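You operate a simulated robot arm through the tools that you are given. There is no shell and no other tool. Be economical: measure what you need, move in short steps, check, and stop when the job is done.

Carry out the task below with a simulated robot arm. There is one attempt and no reset: what you move stays moved.

TASK
Tighten the white terminal screw at 6 Nm, seal it and unclamp.
Fine: set the selector first; dab sealant on its head with the blue dauber; stand both tools back; no red lamp. A coat counts when it lies all over at full strength: go over it till it gets no stronger.

Only the result counts: the job must be done as asked and must still hold three seconds after the hand-in. Knocking over, shifting, dropping, spilling or breaking anything else fails it. Lids that push on must go on centred and level and be pressed home; caps that screw on are set level and turned clockwise until they are tight.

THE ROBOT
A 6-joint arm with a two-finger parallel gripper, fixed in place. Base frame: the origin is at the foot of the arm, x ahead of it, y to its left, z up; the work surface is at about z = 0. Lengths are in m, angles in degrees, forces in N, time in s.
With the tool pointing down near the work surface it reaches from about 0.14 to 0.58 m from the base axis. Its first joint turns from -66.0 to 66.0 degrees. Payload 2.1 kg.
The TCP is the grasp point between the finger pads, 0.03 m short of the fingertips. In the tool frame z runs along the fingers and y along their closing line. The gripper opens to 0.094 m. The fingers are 0.028 m wide and 0.01 m thick; the gripper's body (0.05 by 0.096 m) begins 0.055 m behind the TCP.
Orientation is that of the tool frame in the base frame, as [roll, pitch, yaw] about the fixed x, y, z axes, in that order (R = Rz(yaw) Ry(pitch) Rx(roll)). With the fingers straight down and closing along the base's y, the tool's x points along the base's -x, its y along +y and its z along -z.

THE INTERFACE
- The arm moves only by the tool move_arm. Its argument "moves" is one flat list of numbers, 7 for each row, row after row: the shift along the tool's x, y, z in m, then the turn, a rotation vector about the tool's x, y, z in degrees, then the closure, from 0 (fully open) to 1 (shut). In form: [x, y, z, ax, ay, az, claw, x, y, z, ax, ay, az, claw, ...]. A call has 1 to 20 rows; each row is the pose to reach, as a shift and turn from the pose commanded when the call began, along the tool's axes at that moment. Each row takes 0.2 s and may step no farther than 0.05 m and 8.6 degrees from the row before; otherwise, or with a gripper value out of range, the whole call is refused. Where a pose cannot be reached the arm comes as near as it can. A force on the tool above 40 N (or 10 N above the force at the start of the call, whichever is more), or a blocked arm, ends the call early, and 0.2 s more pass. Each finger travels about 0.072 m/s and halts on what it meets, pressing with about 45 N; the grip force reading is that of the motor and also rises with nothing between the fingers. The clock runs only during rows and for 0.2 s after the last one: add rows that repeat a pose to give the fingers time. The reply holds the time, the measured pose of the TCP, the force on the tool along the base axes, the opening and the grip force, in the units named above and with some noise, with the torque about the TCP (base axes, N m) and any sound that the robot's microphone picked up.
- Cameras (640 x 400 px; columns grow to the right, rows downward): "scene" is fixed at [0.0547, -0.3689, 0.4924]; the picture's right is [0.80, -0.60, 0.00], its down [-0.29, -0.39, -0.87] and it looks along [0.52, 0.70, -0.49] (base axes); focal length 214 px, centre (320, 200). "wrist" rides on the gripper at [0.076, 0.014, -0.103] in the tool frame; the picture's right is [-0.18, 0.98, 0.00], its down [-0.75, -0.14, -0.64] and it looks along [-0.63, -0.12, 0.77] (tool axes); focal length 243 px, centre (320, 200). There is no depth. A picture from a camera that has moved, and an enlarged one, comes with that camera's place and axes in the base frame and with its lens.
- snapshot(camera): a new picture of that camera. It takes no simulated time.
- zoom(camera, box): a new picture of the part [left, top, right, bottom] of that camera's present view, enlarged. It takes no simulated time.
- sign_off(): hands the job in; it is judged then, once.

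Work in short steps. Places have to be worked out from the pictures, the camera data and where the tool is seen: move nearer, look again, correct. Check each grasp and each placing, and mend what went wrong. You have 120 turns and 64 pictures in all, those below and enlarged ones among them. Open the gripper and draw the arm clear of the work before you hand the job in, unless the task says otherwise; then end with one line.

The tools are called after "Emit:" as a command line: name --argument value ..., lists and objects as JSON in quotes. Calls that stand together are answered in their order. move_arm: Moves the arm, as the interface text tells. Its arguments: {"type":"object","properties":{"moves":{"type":"array","items":{"type":"number"}}},"required":["moves"]} The other tools are called the same way: snapshot (camera) takes a picture; zoom (camera, box) takes an enlarged picture of a part of a camera's view; sign_off () hands the job in.

At the start:

```text
clock: 0.0
position: [0.2772, 0.059, 0.4404]
tool_rot: [179.8, 0.0, -179.9]
ft_force: [0.3, 0.1, 0.5]
torque: [-0.02, -0.02, -0.04]
finger_gap: 0.0938
gripper_force: 0.0
```

scene: 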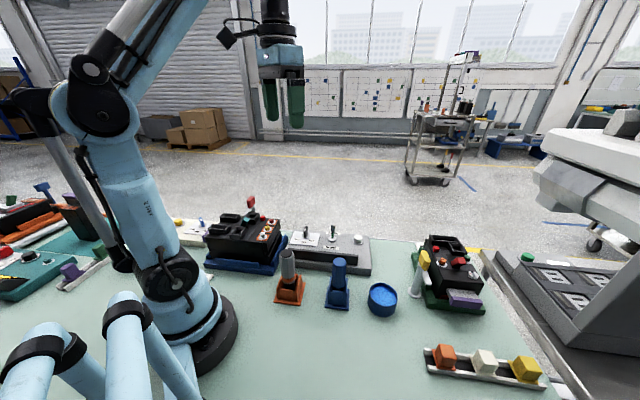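
wrist: 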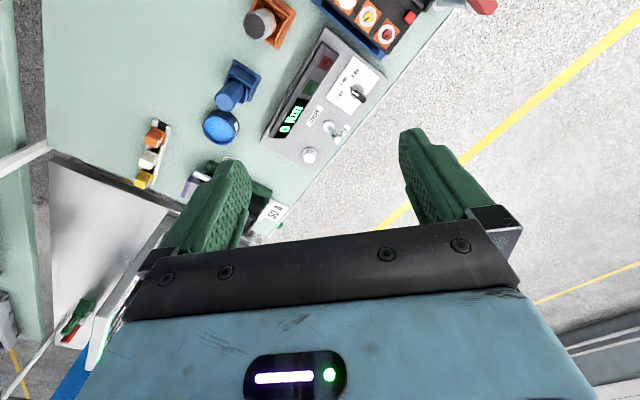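

I'll start with enlarged views of the bench to identify the parts.

Emit:
zoom --camera "scene" --box '[190, 180, 390, 310]'

Emit:
zoom --camera "scene" --box '[360, 220, 560, 390]'

Emit:
zoom --camera "wrist" --box '[120, 0, 440, 200]'

```text
3.08 times, centred on (290, 245) of scene
camera zoom: at [0.0547, -0.3689, 0.4924], right [0.8, -0.6, 0.0], down [-0.29, -0.39, -0.87], along [0.52, 0.7, -0.49], focal length 660 px, centre (412, 62)
```

zoom: 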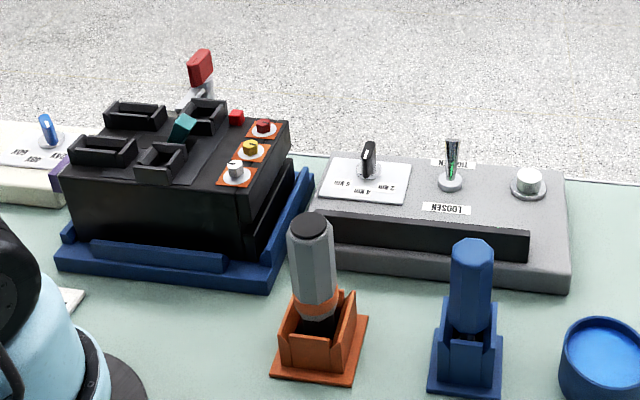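

```text
2.35 times, centred on (460, 305) of scene
camera zoom: at [0.0547, -0.3689, 0.4924], right [0.8, -0.6, 0.0], down [-0.29, -0.39, -0.87], along [0.52, 0.7, -0.49], focal length 505 px, centre (-9, -47)
```

zoom: 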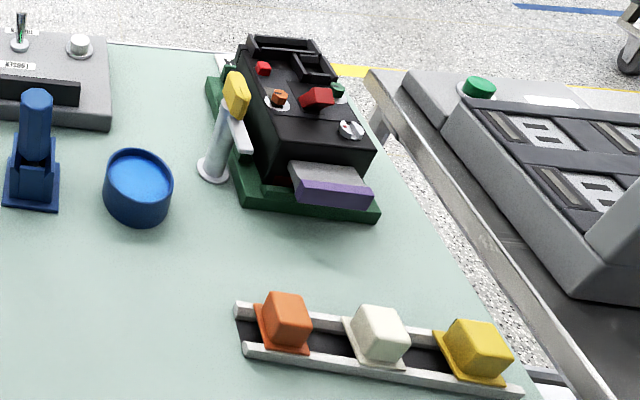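

```text
2.00 times, centred on (280, 100) of wrist
camera zoom: at [0.2003, 0.0743, 0.5435], right [0.18, 0.98, 0.0], down [0.75, -0.14, 0.64], along [0.63, -0.12, -0.77], focal length 485 px, centre (400, 400)
```

zoom: 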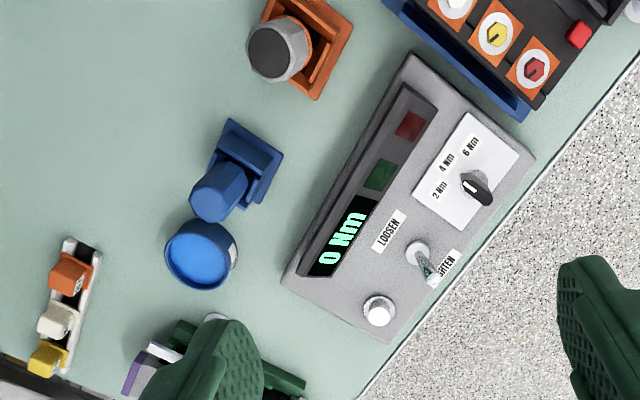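

The console (selector, tighten/loosen switch, button) is near (0.36, 0.1). Two blocks carry screws, so I'll shift the wrist left for a closer view of the left block.

Emit:
move_arm --moves '[0.02, 0.05, 0.03, 0, 0, 0, 0, 0.04, 0.09, 0.06, 0, 0, 0, 0, 0.06, 0.11, 0.09, 0, 0, 0, 0]'

Emit:
snapshot --camera "wrist"

```text
refused: row 1 steps farther than a row can; nothing moved
```

```text
58 pictures are left
camera wrist: at [0.2003, 0.0743, 0.5435], right [0.18, 0.98, 0.0], down [0.75, -0.14, 0.64], along [0.63, -0.12, -0.77], focal length 243 px, centre (320, 200)
```

wrist: 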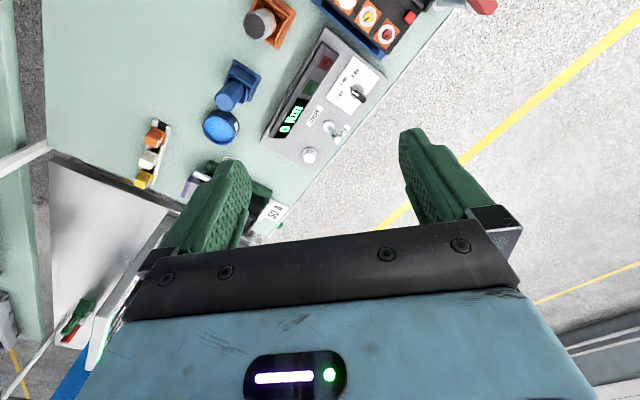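

The first row was too long a step, so I'll repeat it with smaller steps.

Emit:
move_arm --moves '[0.015, 0.035, 0.02, 0, 0, 0, 0, 0.03, 0.07, 0.04, 0, 0, 0, 0, 0.045, 0.1, 0.06, 0, 0, 0, 0, 0.06, 0.11, 0.09, 0, 0, 0, 0]'

```text
clock: 1.0
position: [0.2175, 0.1702, 0.3502]
tool_rot: [179.9, 0.0, 179.9]
ft_force: [-0.5, -0.4, -0.2]
torque: [0.04, -0.01, 0.02]
finger_gap: 0.0943
gripper_force: 0.1
```

Next, a look from here.

Emit:
snapshot --camera "wrist"

```text
57 pictures are left
camera wrist: at [0.1414, 0.1838, 0.4524], right [0.18, 0.98, 0.0], down [0.75, -0.14, 0.64], along [0.63, -0.12, -0.77], focal length 243 px, centre (320, 200)
```

wrist: 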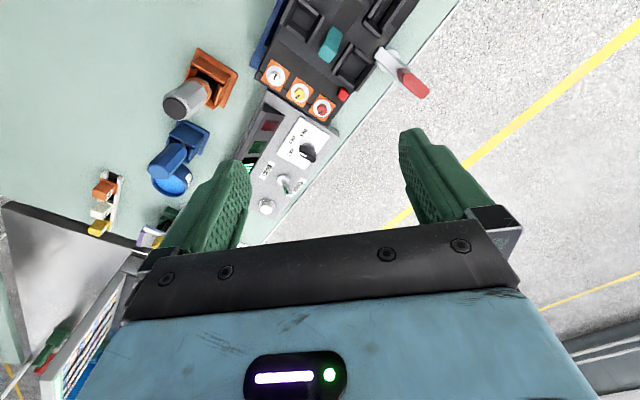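

Emit:
zoom --camera "wrist" --box '[140, 0, 440, 220]'

```text
1.82 times, centred on (290, 110) of wrist
camera zoom: at [0.1414, 0.1838, 0.4524], right [0.18, 0.98, 0.0], down [0.75, -0.14, 0.64], along [0.63, -0.12, -0.77], focal length 441 px, centre (374, 364)
```

zoom: 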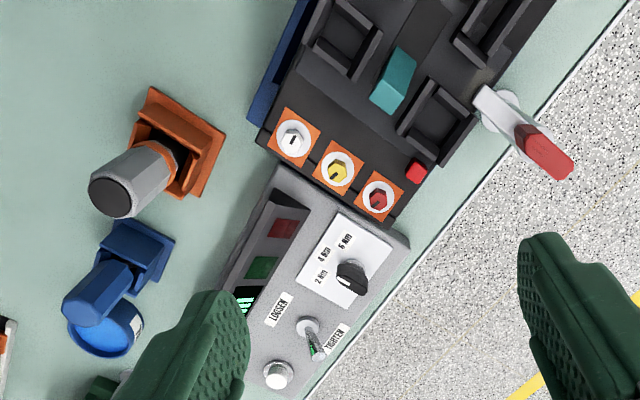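

The left block has white, yellow and red screws. I'll take tight scene zooms of both blocks and the left-hand items.

Emit:
zoom --camera "scene" --box '[405, 225, 495, 320]'

Emit:
zoom --camera "scene" --box '[200, 185, 290, 280]'

Emit:
zoom --camera "scene" --box '[0, 180, 220, 320]'

```text
4.21 times, centred on (450, 272) of scene
camera zoom: at [0.0547, -0.3688, 0.4924], right [0.8, -0.6, 0.0], down [-0.29, -0.39, -0.87], along [0.52, 0.7, -0.49], focal length 903 px, centre (-227, -105)
```

zoom: 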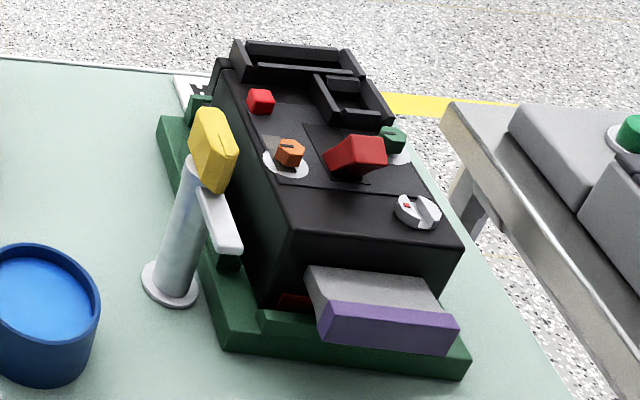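

```text
4.21 times, centred on (245, 232) of scene
camera zoom: at [0.0547, -0.3688, 0.4924], right [0.8, -0.6, 0.0], down [-0.29, -0.39, -0.87], along [0.52, 0.7, -0.49], focal length 903 px, centre (636, 63)
```

zoom: 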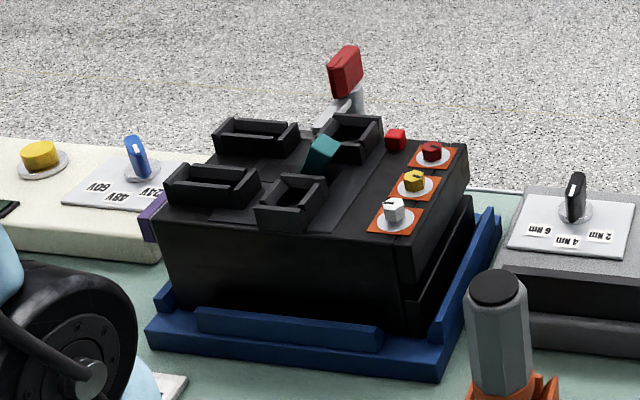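

```text
2.86 times, centred on (110, 250) of scene
camera zoom: at [0.0547, -0.3688, 0.4924], right [0.8, -0.6, 0.0], down [-0.29, -0.39, -0.87], along [0.52, 0.7, -0.49], focal length 613 px, centre (920, 57)
```

zoom: 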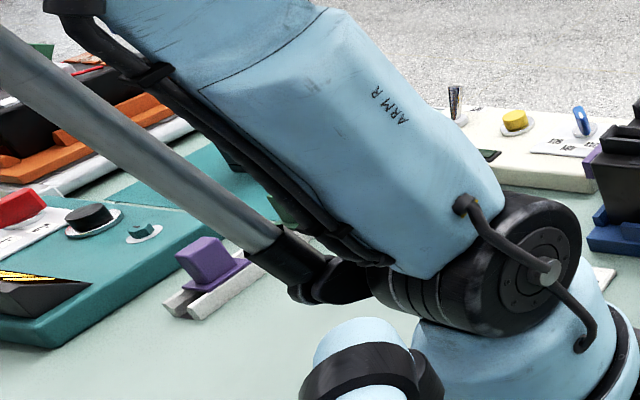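

Triangulating puts the white screw at about (0.209, 0.111, 0.112) and the selector at about (0.357, 0.120, 0.05). The switch leans to TIGHTEN. I'll move in for a closer view of the console to read the selector.

Emit:
move_arm --moves '[-0.03, -0.02, 0.02, 0, 0, 0, 0, -0.06, -0.04, 0.04, 0, 0, 0, 0, -0.09, -0.055, 0.07, 0, 0, 0, 0, -0.11, -0.06, 0.1, 0, 0, 0, 0]'

Emit:
snapshot --camera "wrist"

```text
clock: 2.0
position: [0.3279, 0.1116, 0.2505]
tool_rot: [179.9, 0.1, -179.9]
ft_force: [-0.4, -0.5, -0.7]
torque: [0.0, 0.02, -0.02]
finger_gap: 0.0938
gripper_force: 0.1
```

```text
52 pictures are left
camera wrist: at [0.251, 0.1253, 0.353], right [0.18, 0.98, 0.0], down [0.75, -0.14, 0.64], along [0.63, -0.12, -0.77], focal length 243 px, centre (320, 200)
```

wrist: 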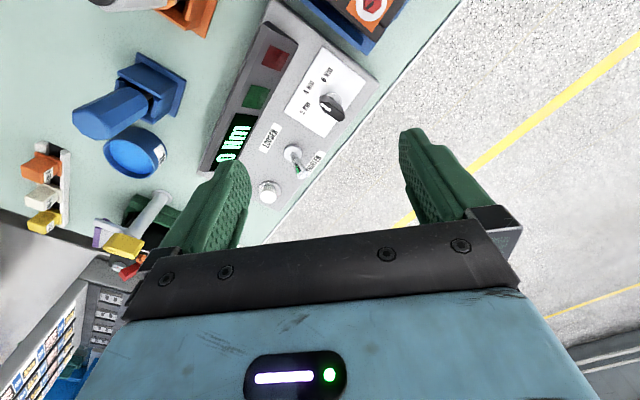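

Emit:
zoom --camera "wrist" --box '[200, 20, 380, 220]'

Emit:
zoom --camera "scene" --box '[280, 215, 380, 280]'

```text
2.00 times, centred on (290, 120) of wrist
camera zoom: at [0.251, 0.1253, 0.353], right [0.18, 0.98, 0.0], down [0.75, -0.14, 0.64], along [0.63, -0.12, -0.77], focal length 485 px, centre (380, 360)
```

zoom: 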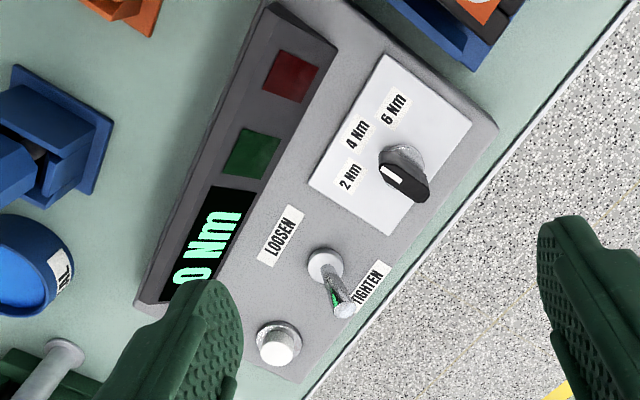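

```text
6.15 times, centred on (330, 248) of scene
camera zoom: at [0.0547, -0.3689, 0.4924], right [0.8, -0.6, 0.0], down [-0.29, -0.39, -0.87], along [0.52, 0.7, -0.49], focal length 1320 px, centre (258, -92)
```

zoom: 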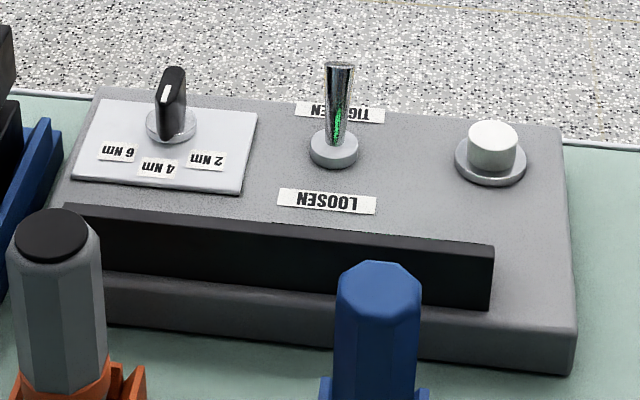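

The pointer now stands at 4 Nm. Getting to 6 Nm needs about 45° clockwise seen from above, with the knob centred near (0.352, 0.118) and its top at about z 0.066. I'll turn the fingers across the blade, half close them and come down above it.

Emit:
move_arm --moves '[-0.004, 0.001, 0.01, 0, 0, -8, 0.3, -0.008, 0.002, 0.02, 0, 0, -16, 0.5, -0.012, 0.003, 0.035, 0, 0, -24, 0.5, -0.016, 0.004, 0.05, 0, 0, -32, 0.5, -0.02, 0.005, 0.07, 0, 0, -40, 0.5, -0.024, 0.0064, 0.09, 0, 0, -48, 0.5, -0.024, 0.0064, 0.105, 0, 0, -48, 0.5]'

Emit:
snapshot --camera "wrist"

Emit:
zoom --camera "scene" --box '[270, 150, 390, 270]'

```text
clock: 3.6
position: [0.3509, 0.1157, 0.146]
tool_rot: [-179.9, 0.2, -131.8]
ft_force: [-0.3, 0.2, 0.7]
torque: [0.02, 0.04, -0.03]
finger_gap: 0.0468
gripper_force: 0.1
```

```text
49 pictures are left
camera wrist: at [0.2886, 0.0695, 0.2484], right [-0.61, 0.79, 0.0], down [0.61, 0.47, 0.64], along [0.51, 0.39, -0.76], focal length 243 px, centre (320, 200)
```

wrist: 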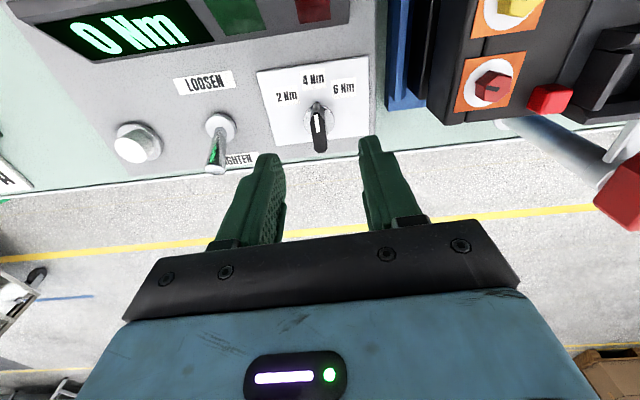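

```text
3.33 times, centred on (330, 210) of scene
camera zoom: at [0.0547, -0.3689, 0.4924], right [0.8, -0.6, 0.0], down [-0.29, -0.39, -0.87], along [0.52, 0.7, -0.49], focal length 715 px, centre (287, 167)
```

zoom: 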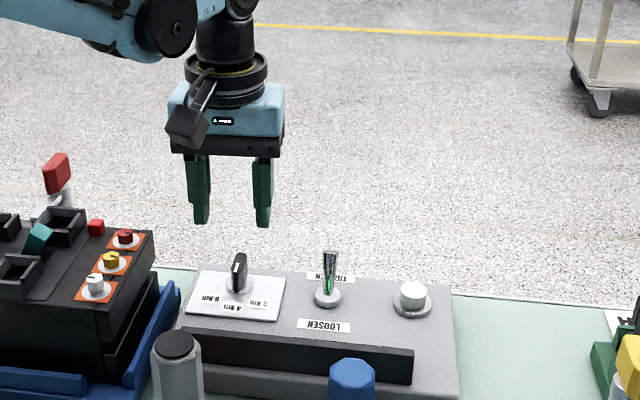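

The knob sits between the fingers, with its centre at about (0.354, 0.119). I'll descend so the tips are around z 0.049, then close.

Emit:
move_arm --moves '[-0.0045, 0, 0.03, 0, 0, 0, 0.5, -0.0045, 0, 0.055, 0, 0, 0, 0.5, -0.0045, 0, 0.066, 0, 0, 0, 0.5, -0.0045, 0, 0.066, 0, 0, 0, 0.8, -0.0045, 0, 0.066, 0, 0, 0, 1, -0.0045, 0, 0.066, 0, 0, 0, 1]'

Emit:
snapshot --camera "wrist"

```text
clock: 5.0
position: [0.3556, 0.119, 0.0786]
tool_rot: [-179.8, 0.3, -131.9]
ft_force: [14.2, -6.3, -16.7]
torque: [0.0, -0.21, -0.07]
finger_gap: 0.0118
gripper_force: 45.0
```

```text
47 pictures are left
camera wrist: at [0.2935, 0.0724, 0.182], right [-0.61, 0.79, 0.0], down [0.61, 0.46, 0.65], along [0.51, 0.39, -0.76], focal length 243 px, centre (320, 200)
```

wrist: 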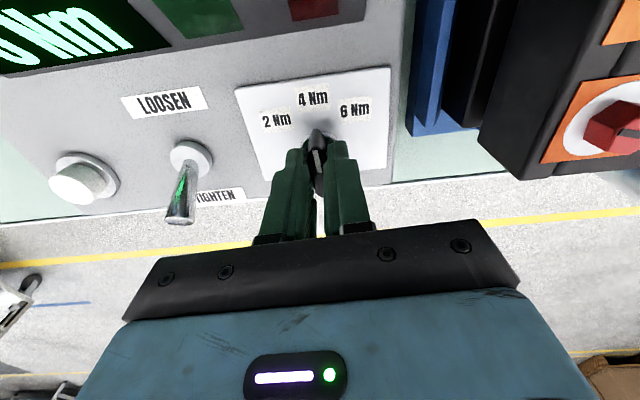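

It's gripped (gap 0.0118) with a small side load. I'll ease that and turn 45° clockwise.

Emit:
move_arm --moves '[0, -0.001, 0, 0, 0, 4, 1, 0, -0.001, 0, 0, 0, 12, 1, 0, -0.001, 0, 0, 0, 20, 1, 0, -0.001, 0, 0, 0, 28, 1, 0, -0.001, 0, 0, 0, 36, 1, 0, -0.001, 0, 0, 0, 44, 1, 0, -0.001, 0, 0, 0, 46, 1, 0, -0.001, 0, 0, 0, 46, 1]'

Emit:
snapshot --camera "wrist"

```text
clock: 5.6
position: [0.3566, 0.1201, 0.0794]
tool_rot: [-180.0, 0.1, -142.7]
ft_force: [1.7, 0.8, -5.0]
torque: [-0.31, 0.47, 0.05]
finger_gap: 0.0117
gripper_force: 45.1
stopped in row 3: the force on the tool passed its limit at 44 N (the readings are from after the stop); the commanded pose is now the measured one
```

```text
46 pictures are left
camera wrist: at [0.2859, 0.0848, 0.1821], right [-0.45, 0.89, 0.0], down [0.68, 0.34, 0.64], along [0.58, 0.29, -0.76], focal length 243 px, centre (320, 200)
```

wrist: 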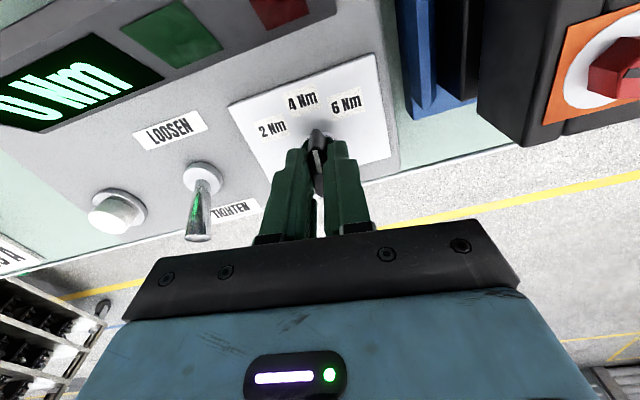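

The knob followed for 11° and then a transient force stopped the call. The load is low now, so I'll continue with smaller steps.

Emit:
move_arm --moves '[0, 0, 0, 0, 0, 3, 1, 0, 0, 0, 0, 0, 6, 1, 0, 0, 0, 0, 0, 9, 1, 0, 0, 0, 0, 0, 12, 1, 0, 0, 0, 0, 0, 15, 1, 0, 0, 0, 0, 0, 18, 1, 0, 0, 0, 0, 0, 21, 1, 0, 0, 0, 0, 0, 24, 1, 0, 0, 0, 0, 0, 27, 1, 0, 0, 0, 0, 0, 30, 1, 0, 0, 0, 0, 0, 33, 1, 0, 0, 0, 0, 0, 35, 1]'

```text
clock: 8.2
position: [0.3555, 0.1203, 0.0786]
tool_rot: [179.7, 0.2, -177.8]
ft_force: [-9.7, 19.0, -21.5]
torque: [-0.01, 0.32, -0.02]
finger_gap: 0.0118
gripper_force: 45.0
```

It has turned to yaw −178°, a total of 46°. I'll open and look before leaving.

Emit:
move_arm --moves '[0, 0, 0, 0, 0, 0, 0.6, 0, 0, 0, 0, 0, 0, 0.5, 0, 0, -0.03, 0, 0, 0, 0.5, 0, 0, -0.06, 0, 0, 0, 0.5]'

Emit:
zoom --camera "wrist" --box '[200, 20, 420, 180]'

```text
clock: 9.2
position: [0.3547, 0.1196, 0.1388]
tool_rot: [179.9, 0.1, -177.6]
ft_force: [0.1, 0.2, -0.8]
torque: [0.0, -0.04, -0.02]
finger_gap: 0.0467
gripper_force: 0.0
```

```text
2.50 times, centred on (310, 100) of wrist
camera zoom: at [0.2781, 0.131, 0.2427], right [0.15, 0.99, 0.0], down [0.76, -0.11, 0.64], along [0.64, -0.09, -0.77], focal length 606 px, centre (345, 450)
```

zoom: 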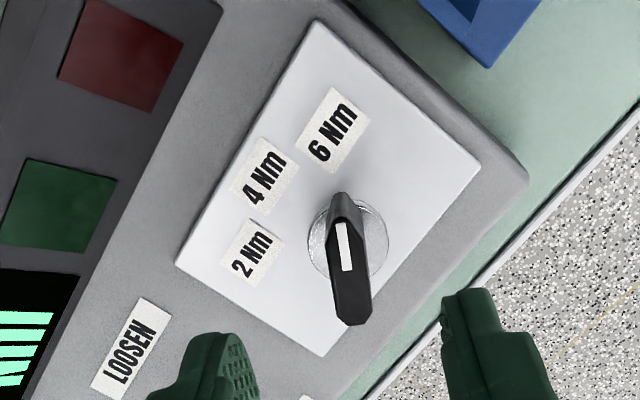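

The selector is at 6 Nm. Now I'll go above the driver, at about (0.216, −0.016) with its top near z 0.138, and look at its shape.

Emit:
move_arm --moves '[0.01, 0, -0.04, 0, 0, 0, 0.3, 0.03, -0.02, -0.07, 0, 0, 0, 0, 0.055, -0.05, -0.085, 0, 0, -1, 0, 0.085, -0.08, -0.085, 0, 0, -2, 0, 0.115, -0.105, -0.085, 0, 0, -2.4, 0, 0.1446, -0.13, -0.085, 0, 0, -2.4, 0, 0.1446, -0.13, -0.085, 0, 0, -2.4, 0]'

Emit:
snapshot --camera "wrist"

Emit:
zoom --camera "scene" --box '[240, 190, 400, 320]'

```text
clock: 10.8
position: [0.2129, -0.0139, 0.2237]
tool_rot: [179.9, 0.2, -175.3]
ft_force: [0.6, -0.5, 0.2]
torque: [-0.03, 0.0, 0.01]
finger_gap: 0.0938
gripper_force: 0.0
```

```text
44 pictures are left
camera wrist: at [0.1364, -0.0057, 0.3271], right [0.1, 0.99, 0.0], down [0.76, -0.08, 0.64], along [0.64, -0.06, -0.77], focal length 243 px, centre (320, 200)
```

wrist: 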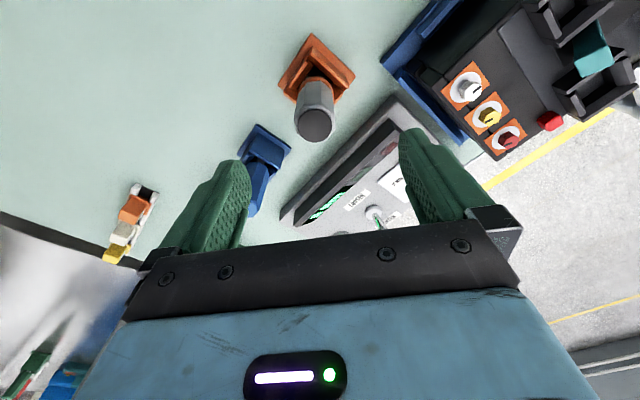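

```text
3.08 times, centred on (320, 255) of scene
camera zoom: at [0.0547, -0.3689, 0.4924], right [0.8, -0.6, 0.0], down [-0.29, -0.39, -0.87], along [0.52, 0.7, -0.49], focal length 660 px, centre (320, 31)
```

zoom: 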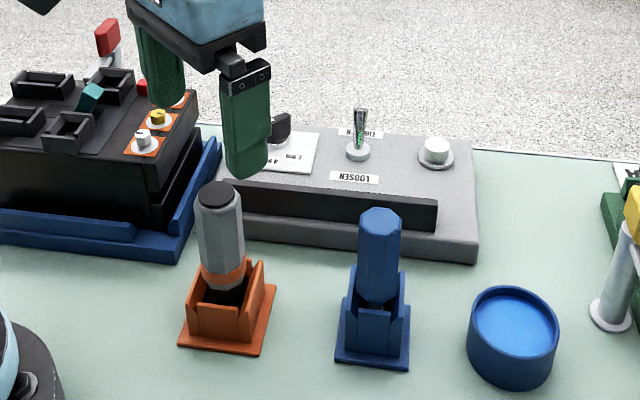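

Zooming in to get the driver's orientation and centre.

Emit:
zoom --camera "wrist" --box '[230, 20, 390, 220]'

```text
2.00 times, centred on (310, 120) of wrist
camera zoom: at [0.1364, -0.0057, 0.3271], right [0.1, 0.99, 0.0], down [0.76, -0.08, 0.64], along [0.64, -0.06, -0.77], focal length 485 px, centre (340, 360)
```

zoom: 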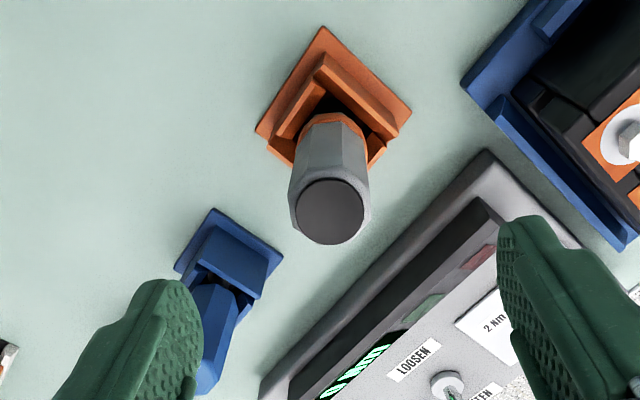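

The driver is octagonal, about 0.032 wide, with its axis near (0.216, −0.0165). I'll square the yaw and descend around it, stopping partway to check.

Emit:
move_arm --moves '[-0.003, -0.0026, 0.03, 0, 0, 4.7, 0.2, -0.003, -0.0026, 0.06, 0, 0, 4.7, 0.3, -0.003, -0.0026, 0.06, 0, 0, 4.7, 0.3]'

Emit:
snapshot --camera "wrist"

```text
clock: 11.6
position: [0.218, -0.0183, 0.1632]
tool_rot: [179.9, 0.2, 179.8]
ft_force: [-0.2, -0.6, -0.7]
torque: [-0.01, 0.02, -0.02]
finger_gap: 0.0658
gripper_force: 0.1
```

```text
41 pictures are left
camera wrist: at [0.1424, -0.0036, 0.2669], right [0.19, 0.98, 0.0], down [0.75, -0.14, 0.64], along [0.63, -0.12, -0.77], focal length 243 px, centre (320, 200)
```

wrist: 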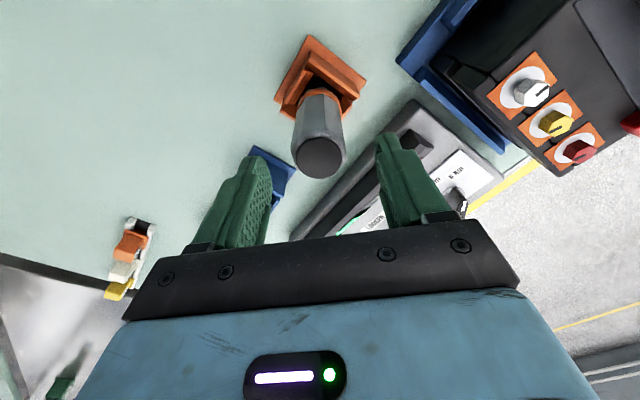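

The driver is centred between the fingers. I'll go down to z 0.115 and close.

Emit:
move_arm --moves '[0, 0, 0.025, 0, 0, 0, 0.3, 0, 0, 0.048, 0, 0, 0, 0.3, 0, 0, 0.048, 0, 0, 0, 0.6, 0, 0, 0.048, 0, 0, 0, 0.9, 0, 0, 0.048, 0, 0, 0, 0.9]'

```text
clock: 12.8
position: [0.219, -0.0178, 0.1162]
tool_rot: [179.9, 0.2, 179.9]
ft_force: [-0.1, 0.5, -0.3]
torque: [0.0, 0.01, -0.03]
finger_gap: 0.0347
gripper_force: 45.4
```

It's gripped at 0.0347. I'll lift straight up and look.

Emit:
move_arm --moves '[0, 0, -0.02, 0, 0, 0, 0.9, 0, 0, -0.05, 0, 0, 0, 0.9, 0, 0, -0.09, 0, 0, 0, 0.9, 0, 0, -0.13, 0, 0, 0, 0.9, 0, 0, -0.15, 0, 0, 0, 0.9]'

Emit:
snapshot --camera "wrist"

Emit:
zoom --camera "scene" --box '[200, 110, 380, 310]'

```text
clock: 14.0
position: [0.2187, -0.0212, 0.2663]
tool_rot: [179.9, 0.1, 180.0]
ft_force: [0.1, 0.5, -4.1]
torque: [0.03, -0.01, 0.0]
finger_gap: 0.0348
gripper_force: 44.9
```

```text
40 pictures are left
camera wrist: at [0.1426, -0.0057, 0.3695], right [0.19, 0.98, 0.0], down [0.75, -0.14, 0.64], along [0.63, -0.12, -0.77], focal length 243 px, centre (320, 200)
```

wrist: 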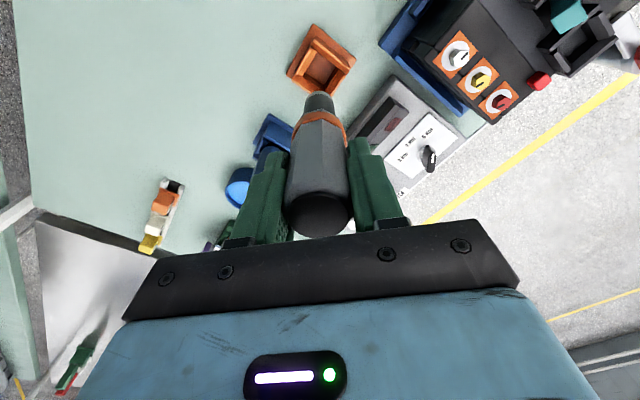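

```text
2.00 times, centred on (290, 210) of scene
camera zoom: at [0.0547, -0.3689, 0.4924], right [0.8, -0.6, 0.0], down [-0.29, -0.39, -0.87], along [0.52, 0.7, -0.49], focal length 429 px, centre (380, 180)
```

zoom: 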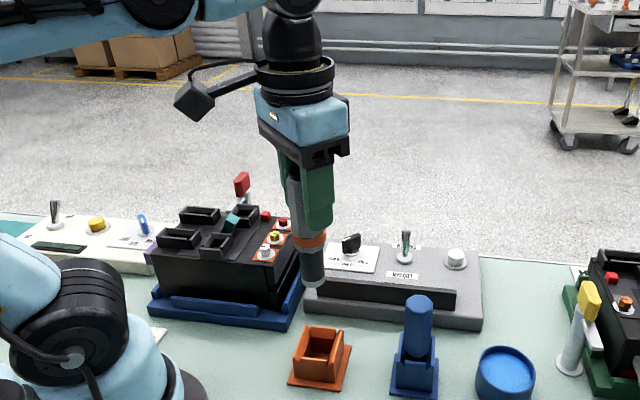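

The driver is held straight, with its tip roughly 0.11–0.12 below the TCP. I'll bring it above the white screw at about (0.209, 0.113) and check alignment.

Emit:
move_arm --moves '[0.003, 0.03, -0.01, 0, 0, 0, 0.9, 0.005, 0.065, -0.01, 0, 0, 0, 0.9, 0.008, 0.1, -0.01, 0, 0, 0, 0.9, 0.01, 0.125, -0.01, 0, 0, 0, 0.9, 0.01, 0.134, -0.01, 0, 0, 0, 0.9, 0.01, 0.134, -0.005, 0, 0, 0, 0.9]'

Emit:
zoom --camera "wrist" --box '[220, 0, 420, 200]'

Emit:
zoom --camera "scene" --box '[200, 140, 300, 280]'

```text
clock: 15.4
position: [0.2089, 0.117, 0.2707]
tool_rot: [179.9, 0.2, 179.9]
ft_force: [0.1, 0.0, -3.1]
torque: [0.0, -0.03, 0.0]
finger_gap: 0.0346
gripper_force: 44.6
```

```text
2.00 times, centred on (320, 100) of wrist
camera zoom: at [0.1327, 0.1305, 0.3735], right [0.19, 0.98, 0.0], down [0.75, -0.14, 0.64], along [0.63, -0.12, -0.77], focal length 485 px, centre (320, 400)
```

zoom: 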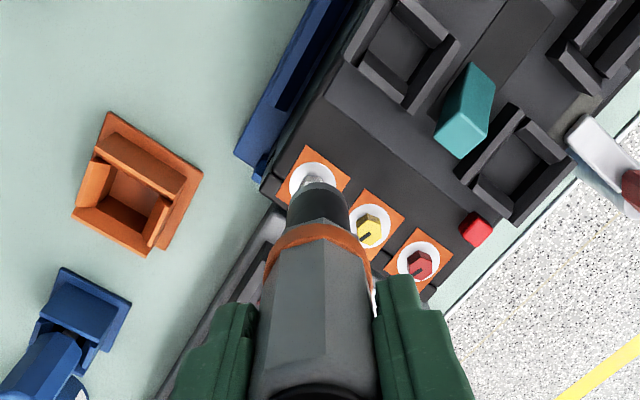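

```text
2.86 times, centred on (250, 210) of scene
camera zoom: at [0.0547, -0.3688, 0.4924], right [0.8, -0.6, 0.0], down [-0.29, -0.39, -0.87], along [0.52, 0.7, -0.49], focal length 613 px, centre (520, 171)
```

zoom: 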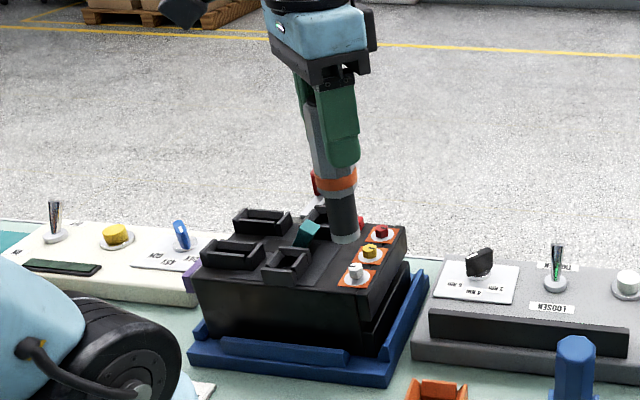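

The tip is nearly over the white screw. I'll lower 2 cm, trim y by −2 mm, and check again from both cameras.

Emit:
move_arm --moves '[0, -0.002, 0.01, 0, 0, 0, 0.9, 0, -0.002, 0.02, 0, 0, 0, 0.9, 0, -0.002, 0.02, 0, 0, 0, 0.9]'

Emit:
zoom --camera "wrist" --box '[270, 60, 370, 160]'

Emit:
zoom --camera "scene" --box '[230, 190, 280, 250]'

```text
clock: 16.2
position: [0.2086, 0.1131, 0.2505]
tool_rot: [179.9, 0.2, 179.9]
ft_force: [-0.3, 0.0, -4.0]
torque: [0.04, 0.03, -0.03]
finger_gap: 0.0349
gripper_force: 44.9
```

```text
4.00 times, centred on (320, 110) of wrist
camera zoom: at [0.1325, 0.1275, 0.3532], right [0.18, 0.98, 0.0], down [0.75, -0.14, 0.64], along [0.63, -0.12, -0.77], focal length 970 px, centre (320, 560)
```

zoom: 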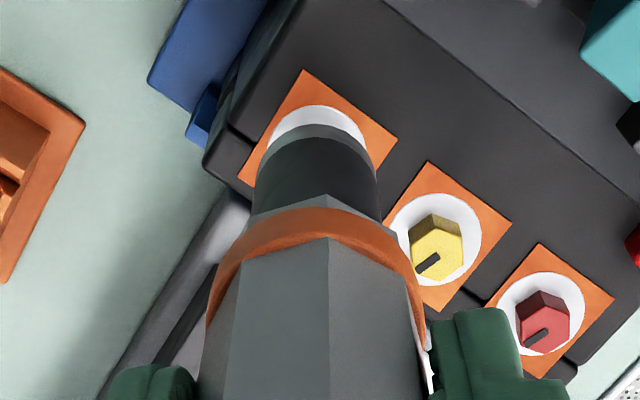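

```text
6.67 times, centred on (255, 220) of scene
camera zoom: at [0.0547, -0.3688, 0.4924], right [0.8, -0.6, 0.0], down [-0.29, -0.39, -0.87], along [0.52, 0.7, -0.49], focal length 1430 px, centre (753, 67)
```

zoom: 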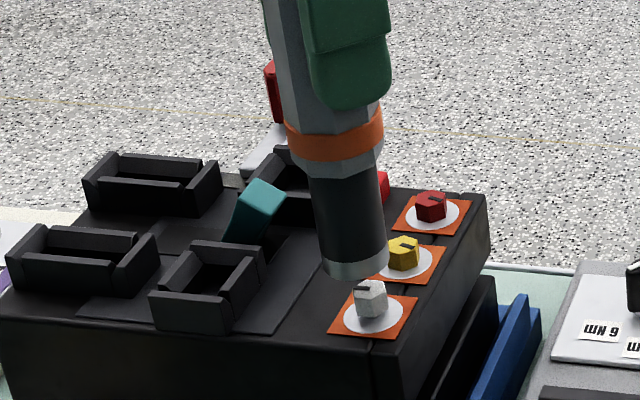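

Both views say the tip should move about +4 mm in x and −2 mm in y to sit over the head. I'll shift, lower 1 cm, and recheck.

Emit:
move_arm --moves '[-0.004, -0.002, 0.002, 0, 0, 0, 0.9, -0.004, -0.002, 0.008, 0, 0, 0, 0.9, -0.004, -0.002, 0.008, 0, 0, 0, 0.9]'

Emit:
zoom --camera "scene" --box '[230, 190, 280, 250]'

Emit:
zoom --camera "wrist" --box '[270, 60, 370, 160]'

```text
clock: 17.0
position: [0.2126, 0.1114, 0.2412]
tool_rot: [179.9, 0.2, -180.0]
ft_force: [0.4, -0.4, -4.5]
torque: [0.0, -0.01, 0.02]
finger_gap: 0.0346
gripper_force: 45.0
```

```text
6.67 times, centred on (255, 220) of scene
camera zoom: at [0.0547, -0.3688, 0.4924], right [0.8, -0.6, 0.0], down [-0.29, -0.39, -0.87], along [0.52, 0.7, -0.49], focal length 1430 px, centre (753, 67)
```

zoom: 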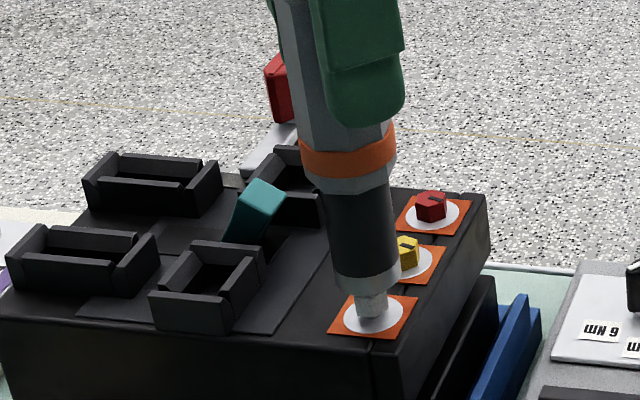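

```text
4.00 times, centred on (320, 110) of wrist
camera zoom: at [0.136, 0.1259, 0.3449], right [0.18, 0.98, 0.0], down [0.75, -0.14, 0.64], along [0.63, -0.12, -0.77], focal length 970 px, centre (320, 560)
```

zoom: 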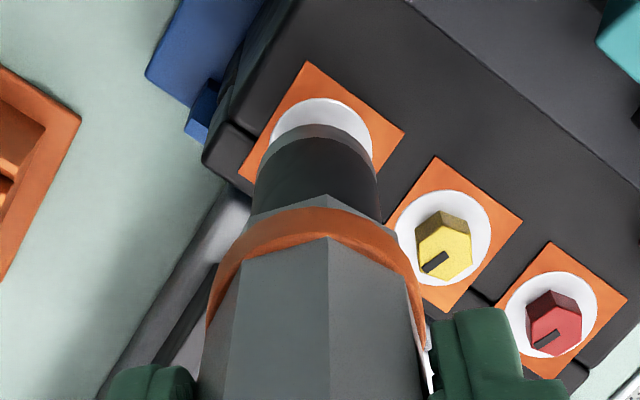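

Both views now agree the tip axis is on the screw (0.210, 0.110). I'll press down gently in small steps.

Emit:
move_arm --moves '[0, 0, 0.003, 0, 0, 0, 0.9, 0, 0, 0.006, 0, 0, 0, 0.9, 0, 0, 0.009, 0, 0, 0, 0.9, 0, 0, 0.012, 0, 0, 0, 0.9]'

Emit:
zoom --camera "scene" --box '[230, 190, 280, 250]'

```text
clock: 18.0
position: [0.2133, 0.1113, 0.2301]
tool_rot: [179.9, 0.2, -180.0]
ft_force: [0.1, 0.2, -4.0]
torque: [-0.03, -0.03, -0.01]
finger_gap: 0.0346
gripper_force: 44.9
```

```text
6.67 times, centred on (255, 220) of scene
camera zoom: at [0.0547, -0.3688, 0.4924], right [0.8, -0.6, 0.0], down [-0.29, -0.39, -0.87], along [0.52, 0.7, -0.49], focal length 1430 px, centre (753, 67)
```

zoom: 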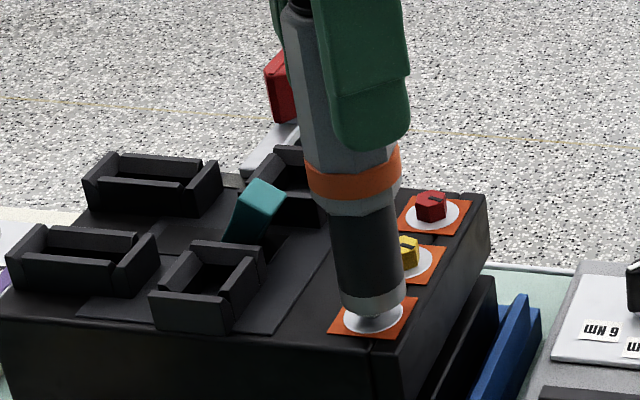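

The socket is going over the head without contact force yet, so I'll keep going down slowly.

Emit:
move_arm --moves '[0, 0, 0.002, 0, 0, 0, 0.9, 0, 0, 0.004, 0, 0, 0, 0.9, 0, 0, 0.006, 0, 0, 0, 0.9]'

Emit:
zoom --camera "scene" --box '[220, 190, 380, 280]'

```text
clock: 18.8
position: [0.214, 0.1122, 0.2255]
tool_rot: [179.9, 0.2, 180.0]
ft_force: [0.5, 0.2, -1.1]
torque: [0.06, -0.02, 0.01]
finger_gap: 0.0345
gripper_force: 44.7
```

```text
4.00 times, centred on (300, 235) of scene
camera zoom: at [0.0547, -0.3689, 0.4924], right [0.8, -0.6, 0.0], down [-0.29, -0.39, -0.87], along [0.52, 0.7, -0.49], focal length 858 px, centre (400, 60)
```

zoom: 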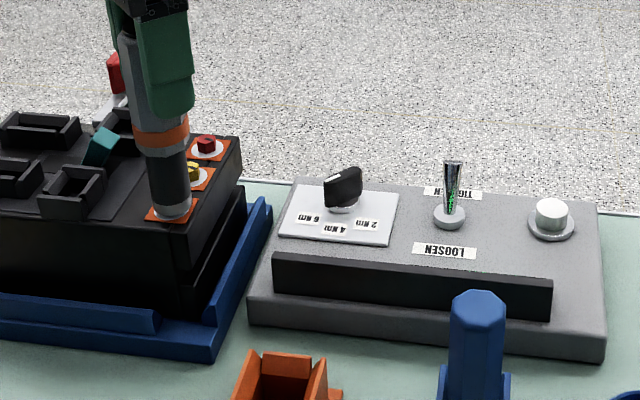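

There's light contact (about 3 N of the weight is carried). I'll press a little further to seat it.

Emit:
move_arm --moves '[0, 0, 0.001, 0, 0, 0, 0.9, 0, 0, 0.002, 0, 0, 0, 0.9, 0, 0, 0.003, 0, 0, 0, 0.9]'

```text
clock: 19.6
position: [0.2132, 0.1114, 0.2215]
tool_rot: [179.8, 0.1, -179.9]
ft_force: [-1.8, 0.0, 1.2]
torque: [0.05, 0.1, 0.0]
finger_gap: 0.0346
gripper_force: 44.9
```

It's carrying about 5 N. I'll turn clockwise a bit and watch the torque.

Emit:
move_arm --moves '[0, 0, 0.001, 0, 0, 4, 0.9, 0, 0, 0.002, 0, 0, 8, 0.9, 0, 0, 0.002, 0, 0, 12, 0.9, 0, 0, 0.002, 0, 0, 16, 0.9, 0, 0, 0.002, 0, 0, 20, 0.9]'

Emit:
snapshot --camera "wrist"

```text
clock: 20.8
position: [0.214, 0.1118, 0.2198]
tool_rot: [179.9, 0.1, 159.9]
ft_force: [1.0, -6.8, 10.4]
torque: [-0.65, -0.11, 0.04]
finger_gap: 0.0347
gripper_force: 45.4
```

```text
30 pictures are left
camera wrist: at [0.1459, 0.1511, 0.323], right [0.51, 0.86, 0.0], down [0.66, -0.39, 0.64], along [0.55, -0.33, -0.76], focal length 243 px, centre (320, 200)
```

wrist: 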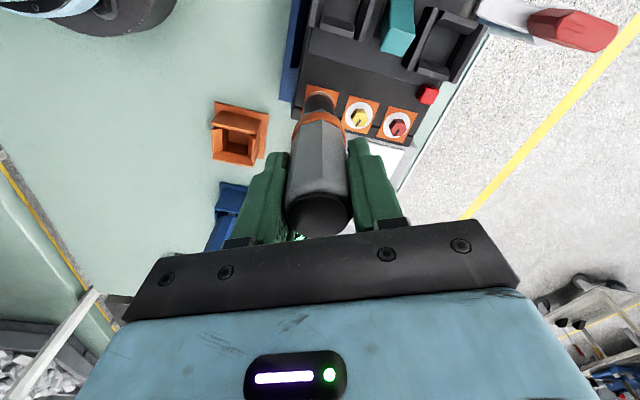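

There's no twisting torque yet. I'll press harder along the axis to see whether the driver engages or starts, and listen.

Emit:
move_arm --moves '[0, 0, 0.001, 0, 0, 0, 0.9, 0, 0, 0.002, 0, 0, 0, 0.9, 0, 0, 0.003, 0, 0, 0, 0.9, 0, 0, 0.003, 0, 0, 0, 0.9, 0, 0, 0.003, 0, 0, 0, 0.9]'

```text
clock: 21.5
position: [0.2138, 0.1112, 0.2199]
tool_rot: [-180.0, 0.1, 160.0]
ft_force: [-0.7, -1.4, 9.1]
torque: [-0.1, 0.09, -0.02]
finger_gap: 0.0346
gripper_force: 45.2
stopped in row 3: the force on the tool passed its limit at 46 N (the readings are from after the stop); the commanded pose is now the measured one
```

It's solidly seated at TCP z 0.220. I'll keep turning clockwise while watching the torque.

Emit:
move_arm --moves '[0, 0, 0, 0, 0, 8, 0.9, 0, 0, 0, 0, 0, 16, 0.9, 0, 0, 0, 0, 0, 24, 0.9, 0, 0, 0, 0, 0, 32, 0.9, 0, 0, 0, 0, 0, 40, 0.9]'

Emit:
snapshot --camera "wrist"

```text
clock: 22.7
position: [0.2128, 0.1111, 0.2197]
tool_rot: [179.9, 0.1, 119.7]
ft_force: [1.1, -5.7, 11.7]
torque: [-0.73, -0.03, 0.08]
finger_gap: 0.0347
gripper_force: 44.6
```

```text
29 pictures are left
camera wrist: at [0.1873, 0.1847, 0.3229], right [0.94, 0.33, 0.0], down [0.25, -0.72, 0.64], along [0.21, -0.61, -0.77], focal length 243 px, centre (320, 200)
```

wrist: 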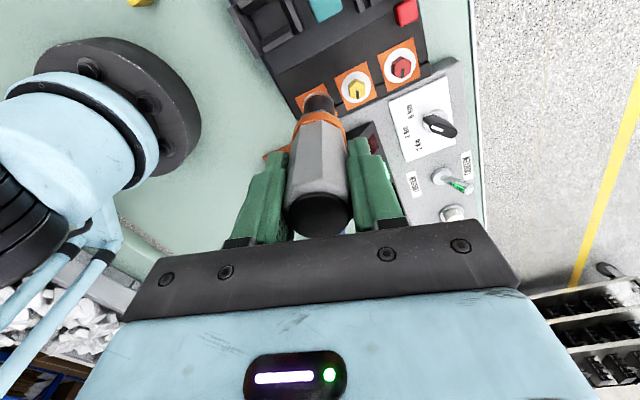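

Still no resistance. I'll keep turning and look for torque building up.

Emit:
move_arm --moves '[0, 0, 0, 0, 0, 8, 0.9, 0, 0, 0, 0, 0, 16, 0.9, 0, 0, 0, 0, 0, 24, 0.9, 0, 0, 0, 0, 0, 32, 0.9, 0, 0, 0, 0, 0, 40, 0.9, 0, 0, 0, 0, 0, 48, 0.9]'

Emit:
snapshot --camera "wrist"

```text
clock: 24.1
position: [0.2121, 0.1118, 0.2191]
tool_rot: [-180.0, -0.1, 71.8]
ft_force: [-8.3, -6.6, 9.2]
torque: [-0.64, 1.01, 0.07]
finger_gap: 0.0347
gripper_force: 45.0
```

```text
28 pictures are left
camera wrist: at [0.2496, 0.1793, 0.3231], right [0.88, -0.48, 0.0], down [-0.37, -0.67, 0.64], along [-0.31, -0.56, -0.77], focal length 243 px, centre (320, 200)
```

wrist: 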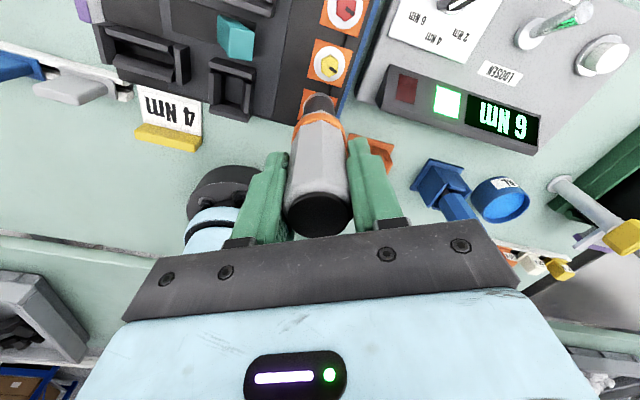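

The display reads 6 Nm and the green lamp is lit. I'll stop turning and lift straight off, then unwind the wrist.

Emit:
move_arm --moves '[0, 0, -0.005, 0, 0, 0, 0.9, 0, 0, -0.015, 0, 0, 0, 0.9, 0, 0, -0.035, 0, 0, 0, 0.9, 0, 0, -0.06, 0, 0, 0, 0.9, 0, 0, -0.06, 0, 0, -8, 0.9, 0, 0, -0.06, 0, 0, -16, 0.9, 0, 0, -0.06, 0, 0, -24, 0.9, 0, 0, -0.06, 0, 0, -32, 0.9, 0, 0, -0.06, 0, 0, -40, 0.9, 0, 0, -0.06, 0, 0, -48, 0.9, 0, 0, -0.06, 0, 0, -56, 0.9, 0, 0, -0.06, 0, 0, -64, 0.9, 0, 0, -0.06, 0, 0, -72, 0.9, 0, 0, -0.06, 0, 0, -80, 0.9, 0, 0, -0.06, 0, 0, -88, 0.9, 0, 0, -0.06, 0, 0, -96, 0.9, 0, 0, -0.06, 0, 0, -104, 0.9, 0, 0, -0.06, 0, 0, -108.2, 0.9]'

Emit:
zoom --camera "scene" --box '[200, 130, 380, 310]'

```text
clock: 27.9
position: [0.2124, 0.1124, 0.2795]
tool_rot: [-179.9, 0.0, -179.8]
ft_force: [1.2, 0.3, -3.8]
torque: [0.0, 0.01, -0.01]
finger_gap: 0.0346
gripper_force: 45.4
```

```text
2.22 times, centred on (290, 220) of scene
camera zoom: at [0.0547, -0.3688, 0.4924], right [0.8, -0.6, 0.0], down [-0.29, -0.39, -0.87], along [0.52, 0.7, -0.49], focal length 477 px, centre (387, 156)
```

zoom: 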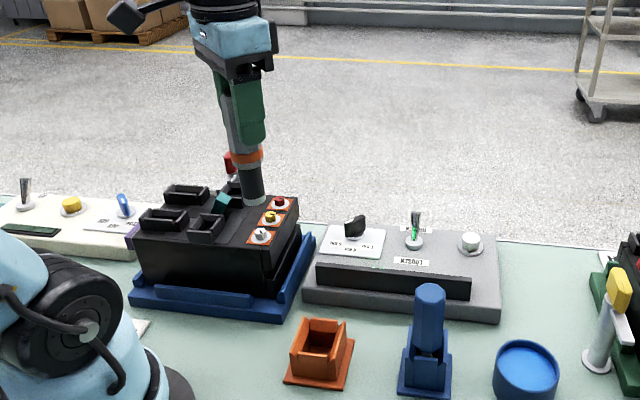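

The driver is off cleanly. I'll take it back above its holder at (0.219, −0.018).

Emit:
move_arm --moves '[-0.0015, -0.03, 0, 0, 0, 0, 0.9, -0.003, -0.065, 0, 0, 0, 0, 0.9, -0.0045, -0.1, 0, 0, 0, 0, 0.9, -0.006, -0.122, 0, 0, 0, 0, 0.9, -0.0066, -0.1305, 0, 0, 0, 0, 0.9, -0.0066, -0.1305, 0.013, 0, 0, 0, 0.9, -0.0066, -0.1305, 0.013, 0, 0, 0, 0.9]'

Emit:
zoom --camera "wrist" --box '[260, 0, 380, 160]'

Emit:
zoom --camera "scene" --box '[250, 180, 350, 310]'

```text
clock: 29.5
position: [0.2208, -0.0207, 0.2668]
tool_rot: [180.0, 0.1, -180.0]
ft_force: [0.5, -0.2, -4.7]
torque: [0.02, 0.0, 0.02]
finger_gap: 0.0347
gripper_force: 45.0
```

```text
2.50 times, centred on (320, 80) of wrist
camera zoom: at [0.1439, -0.0054, 0.3694], right [0.18, 0.98, 0.0], down [0.75, -0.14, 0.64], along [0.63, -0.12, -0.77], focal length 606 px, centre (320, 500)
```

zoom: 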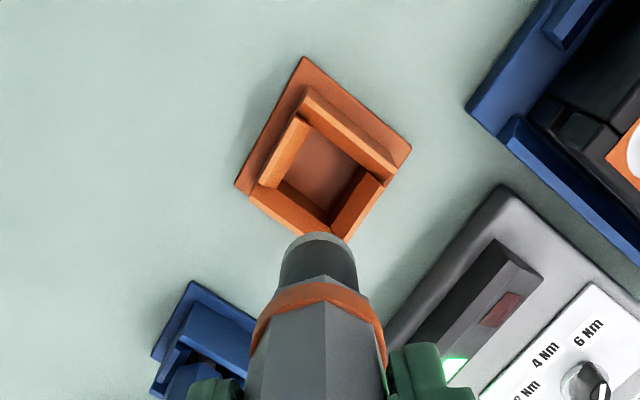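

```text
3.08 times, centred on (300, 245) of scene
camera zoom: at [0.0547, -0.3689, 0.4924], right [0.8, -0.6, 0.0], down [-0.29, -0.39, -0.87], along [0.52, 0.7, -0.49], focal length 660 px, centre (382, 62)
```

zoom: 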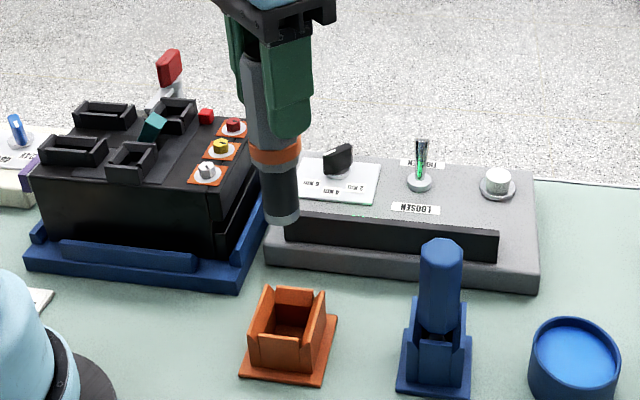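

The inside of the holder comes out at about (0.219, −0.020), right under the driver. I'll descend until the tip is just inside and check.

Emit:
move_arm --moves '[0.001, 0.001, 0.03, 0, 0, 0, 0.9, 0.001, 0.001, 0.06, 0, 0, 0, 0.9, 0.001, 0.001, 0.09, 0, 0, 0, 0.9, 0.001, 0.001, 0.105, 0, 0, 0, 0.9, 0.001, 0.001, 0.105, 0, 0, 0, 0.9]'

Emit:
zoom --camera "wrist" --box '[260, 0, 380, 160]'

Emit:
zoom --camera "scene" --box '[250, 210, 350, 310]'

```text
clock: 30.7
position: [0.2176, -0.0177, 0.161]
tool_rot: [-179.9, 0.1, -179.8]
ft_force: [0.5, 0.1, -4.0]
torque: [0.04, -0.01, -0.01]
finger_gap: 0.0343
gripper_force: 44.8
```

```text
2.50 times, centred on (320, 80) of wrist
camera zoom: at [0.1413, -0.0042, 0.2643], right [0.18, 0.98, 0.0], down [0.75, -0.14, 0.64], along [0.63, -0.12, -0.77], focal length 606 px, centre (320, 500)
```

zoom: 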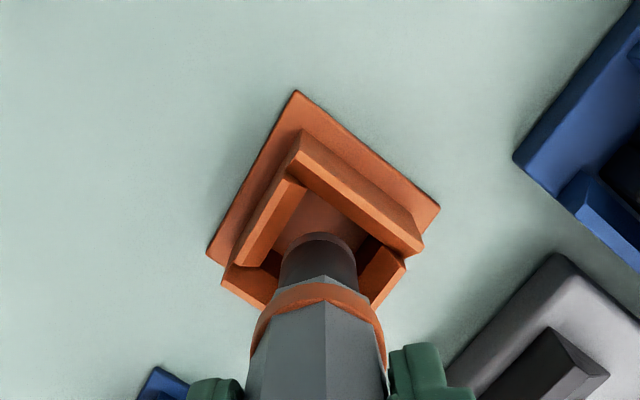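

```text
4.00 times, centred on (300, 260) of scene
camera zoom: at [0.0547, -0.3689, 0.4924], right [0.8, -0.6, 0.0], down [-0.29, -0.39, -0.87], along [0.52, 0.7, -0.49], focal length 858 px, centre (400, -40)
```

zoom: 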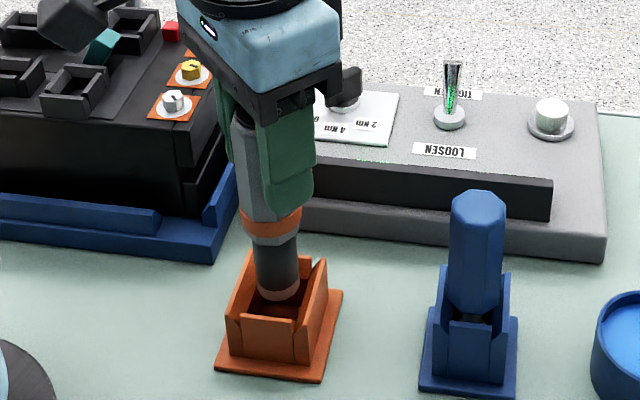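

The tip is centred inside the holder. I'll lower it until it stands, feeling for contact.

Emit:
move_arm --moves '[0, 0, 0.015, 0, 0, 0, 0.9, 0, 0, 0.03, 0, 0, 0, 0.9, 0, 0, 0.036, 0, 0, 0, 0.9, 0, 0, 0.039, 0, 0, 0, 0.9, 0, 0, 0.041, 0, 0, 0, 0.9]'

```text
clock: 31.9
position: [0.2186, -0.0185, 0.1199]
tool_rot: [180.0, 0.1, -179.9]
ft_force: [0.3, 0.1, -3.8]
torque: [0.01, 0.03, -0.01]
finger_gap: 0.0346
gripper_force: 44.6
```

Emit:
move_arm --moves '[0, 0, 0.001, 0, 0, 0, 0.9, 0, 0, 0.002, 0, 0, 0, 0.9, 0, 0, 0.003, 0, 0, 0, 0.9, 0, 0, 0.004, 0, 0, 0, 0.9]'

```text
clock: 32.9
position: [0.2187, -0.0178, 0.1171]
tool_rot: [-179.9, 0.1, -179.9]
ft_force: [-0.1, -0.6, -4.3]
torque: [0.01, -0.02, 0.01]
finger_gap: 0.0344
gripper_force: 45.0
```

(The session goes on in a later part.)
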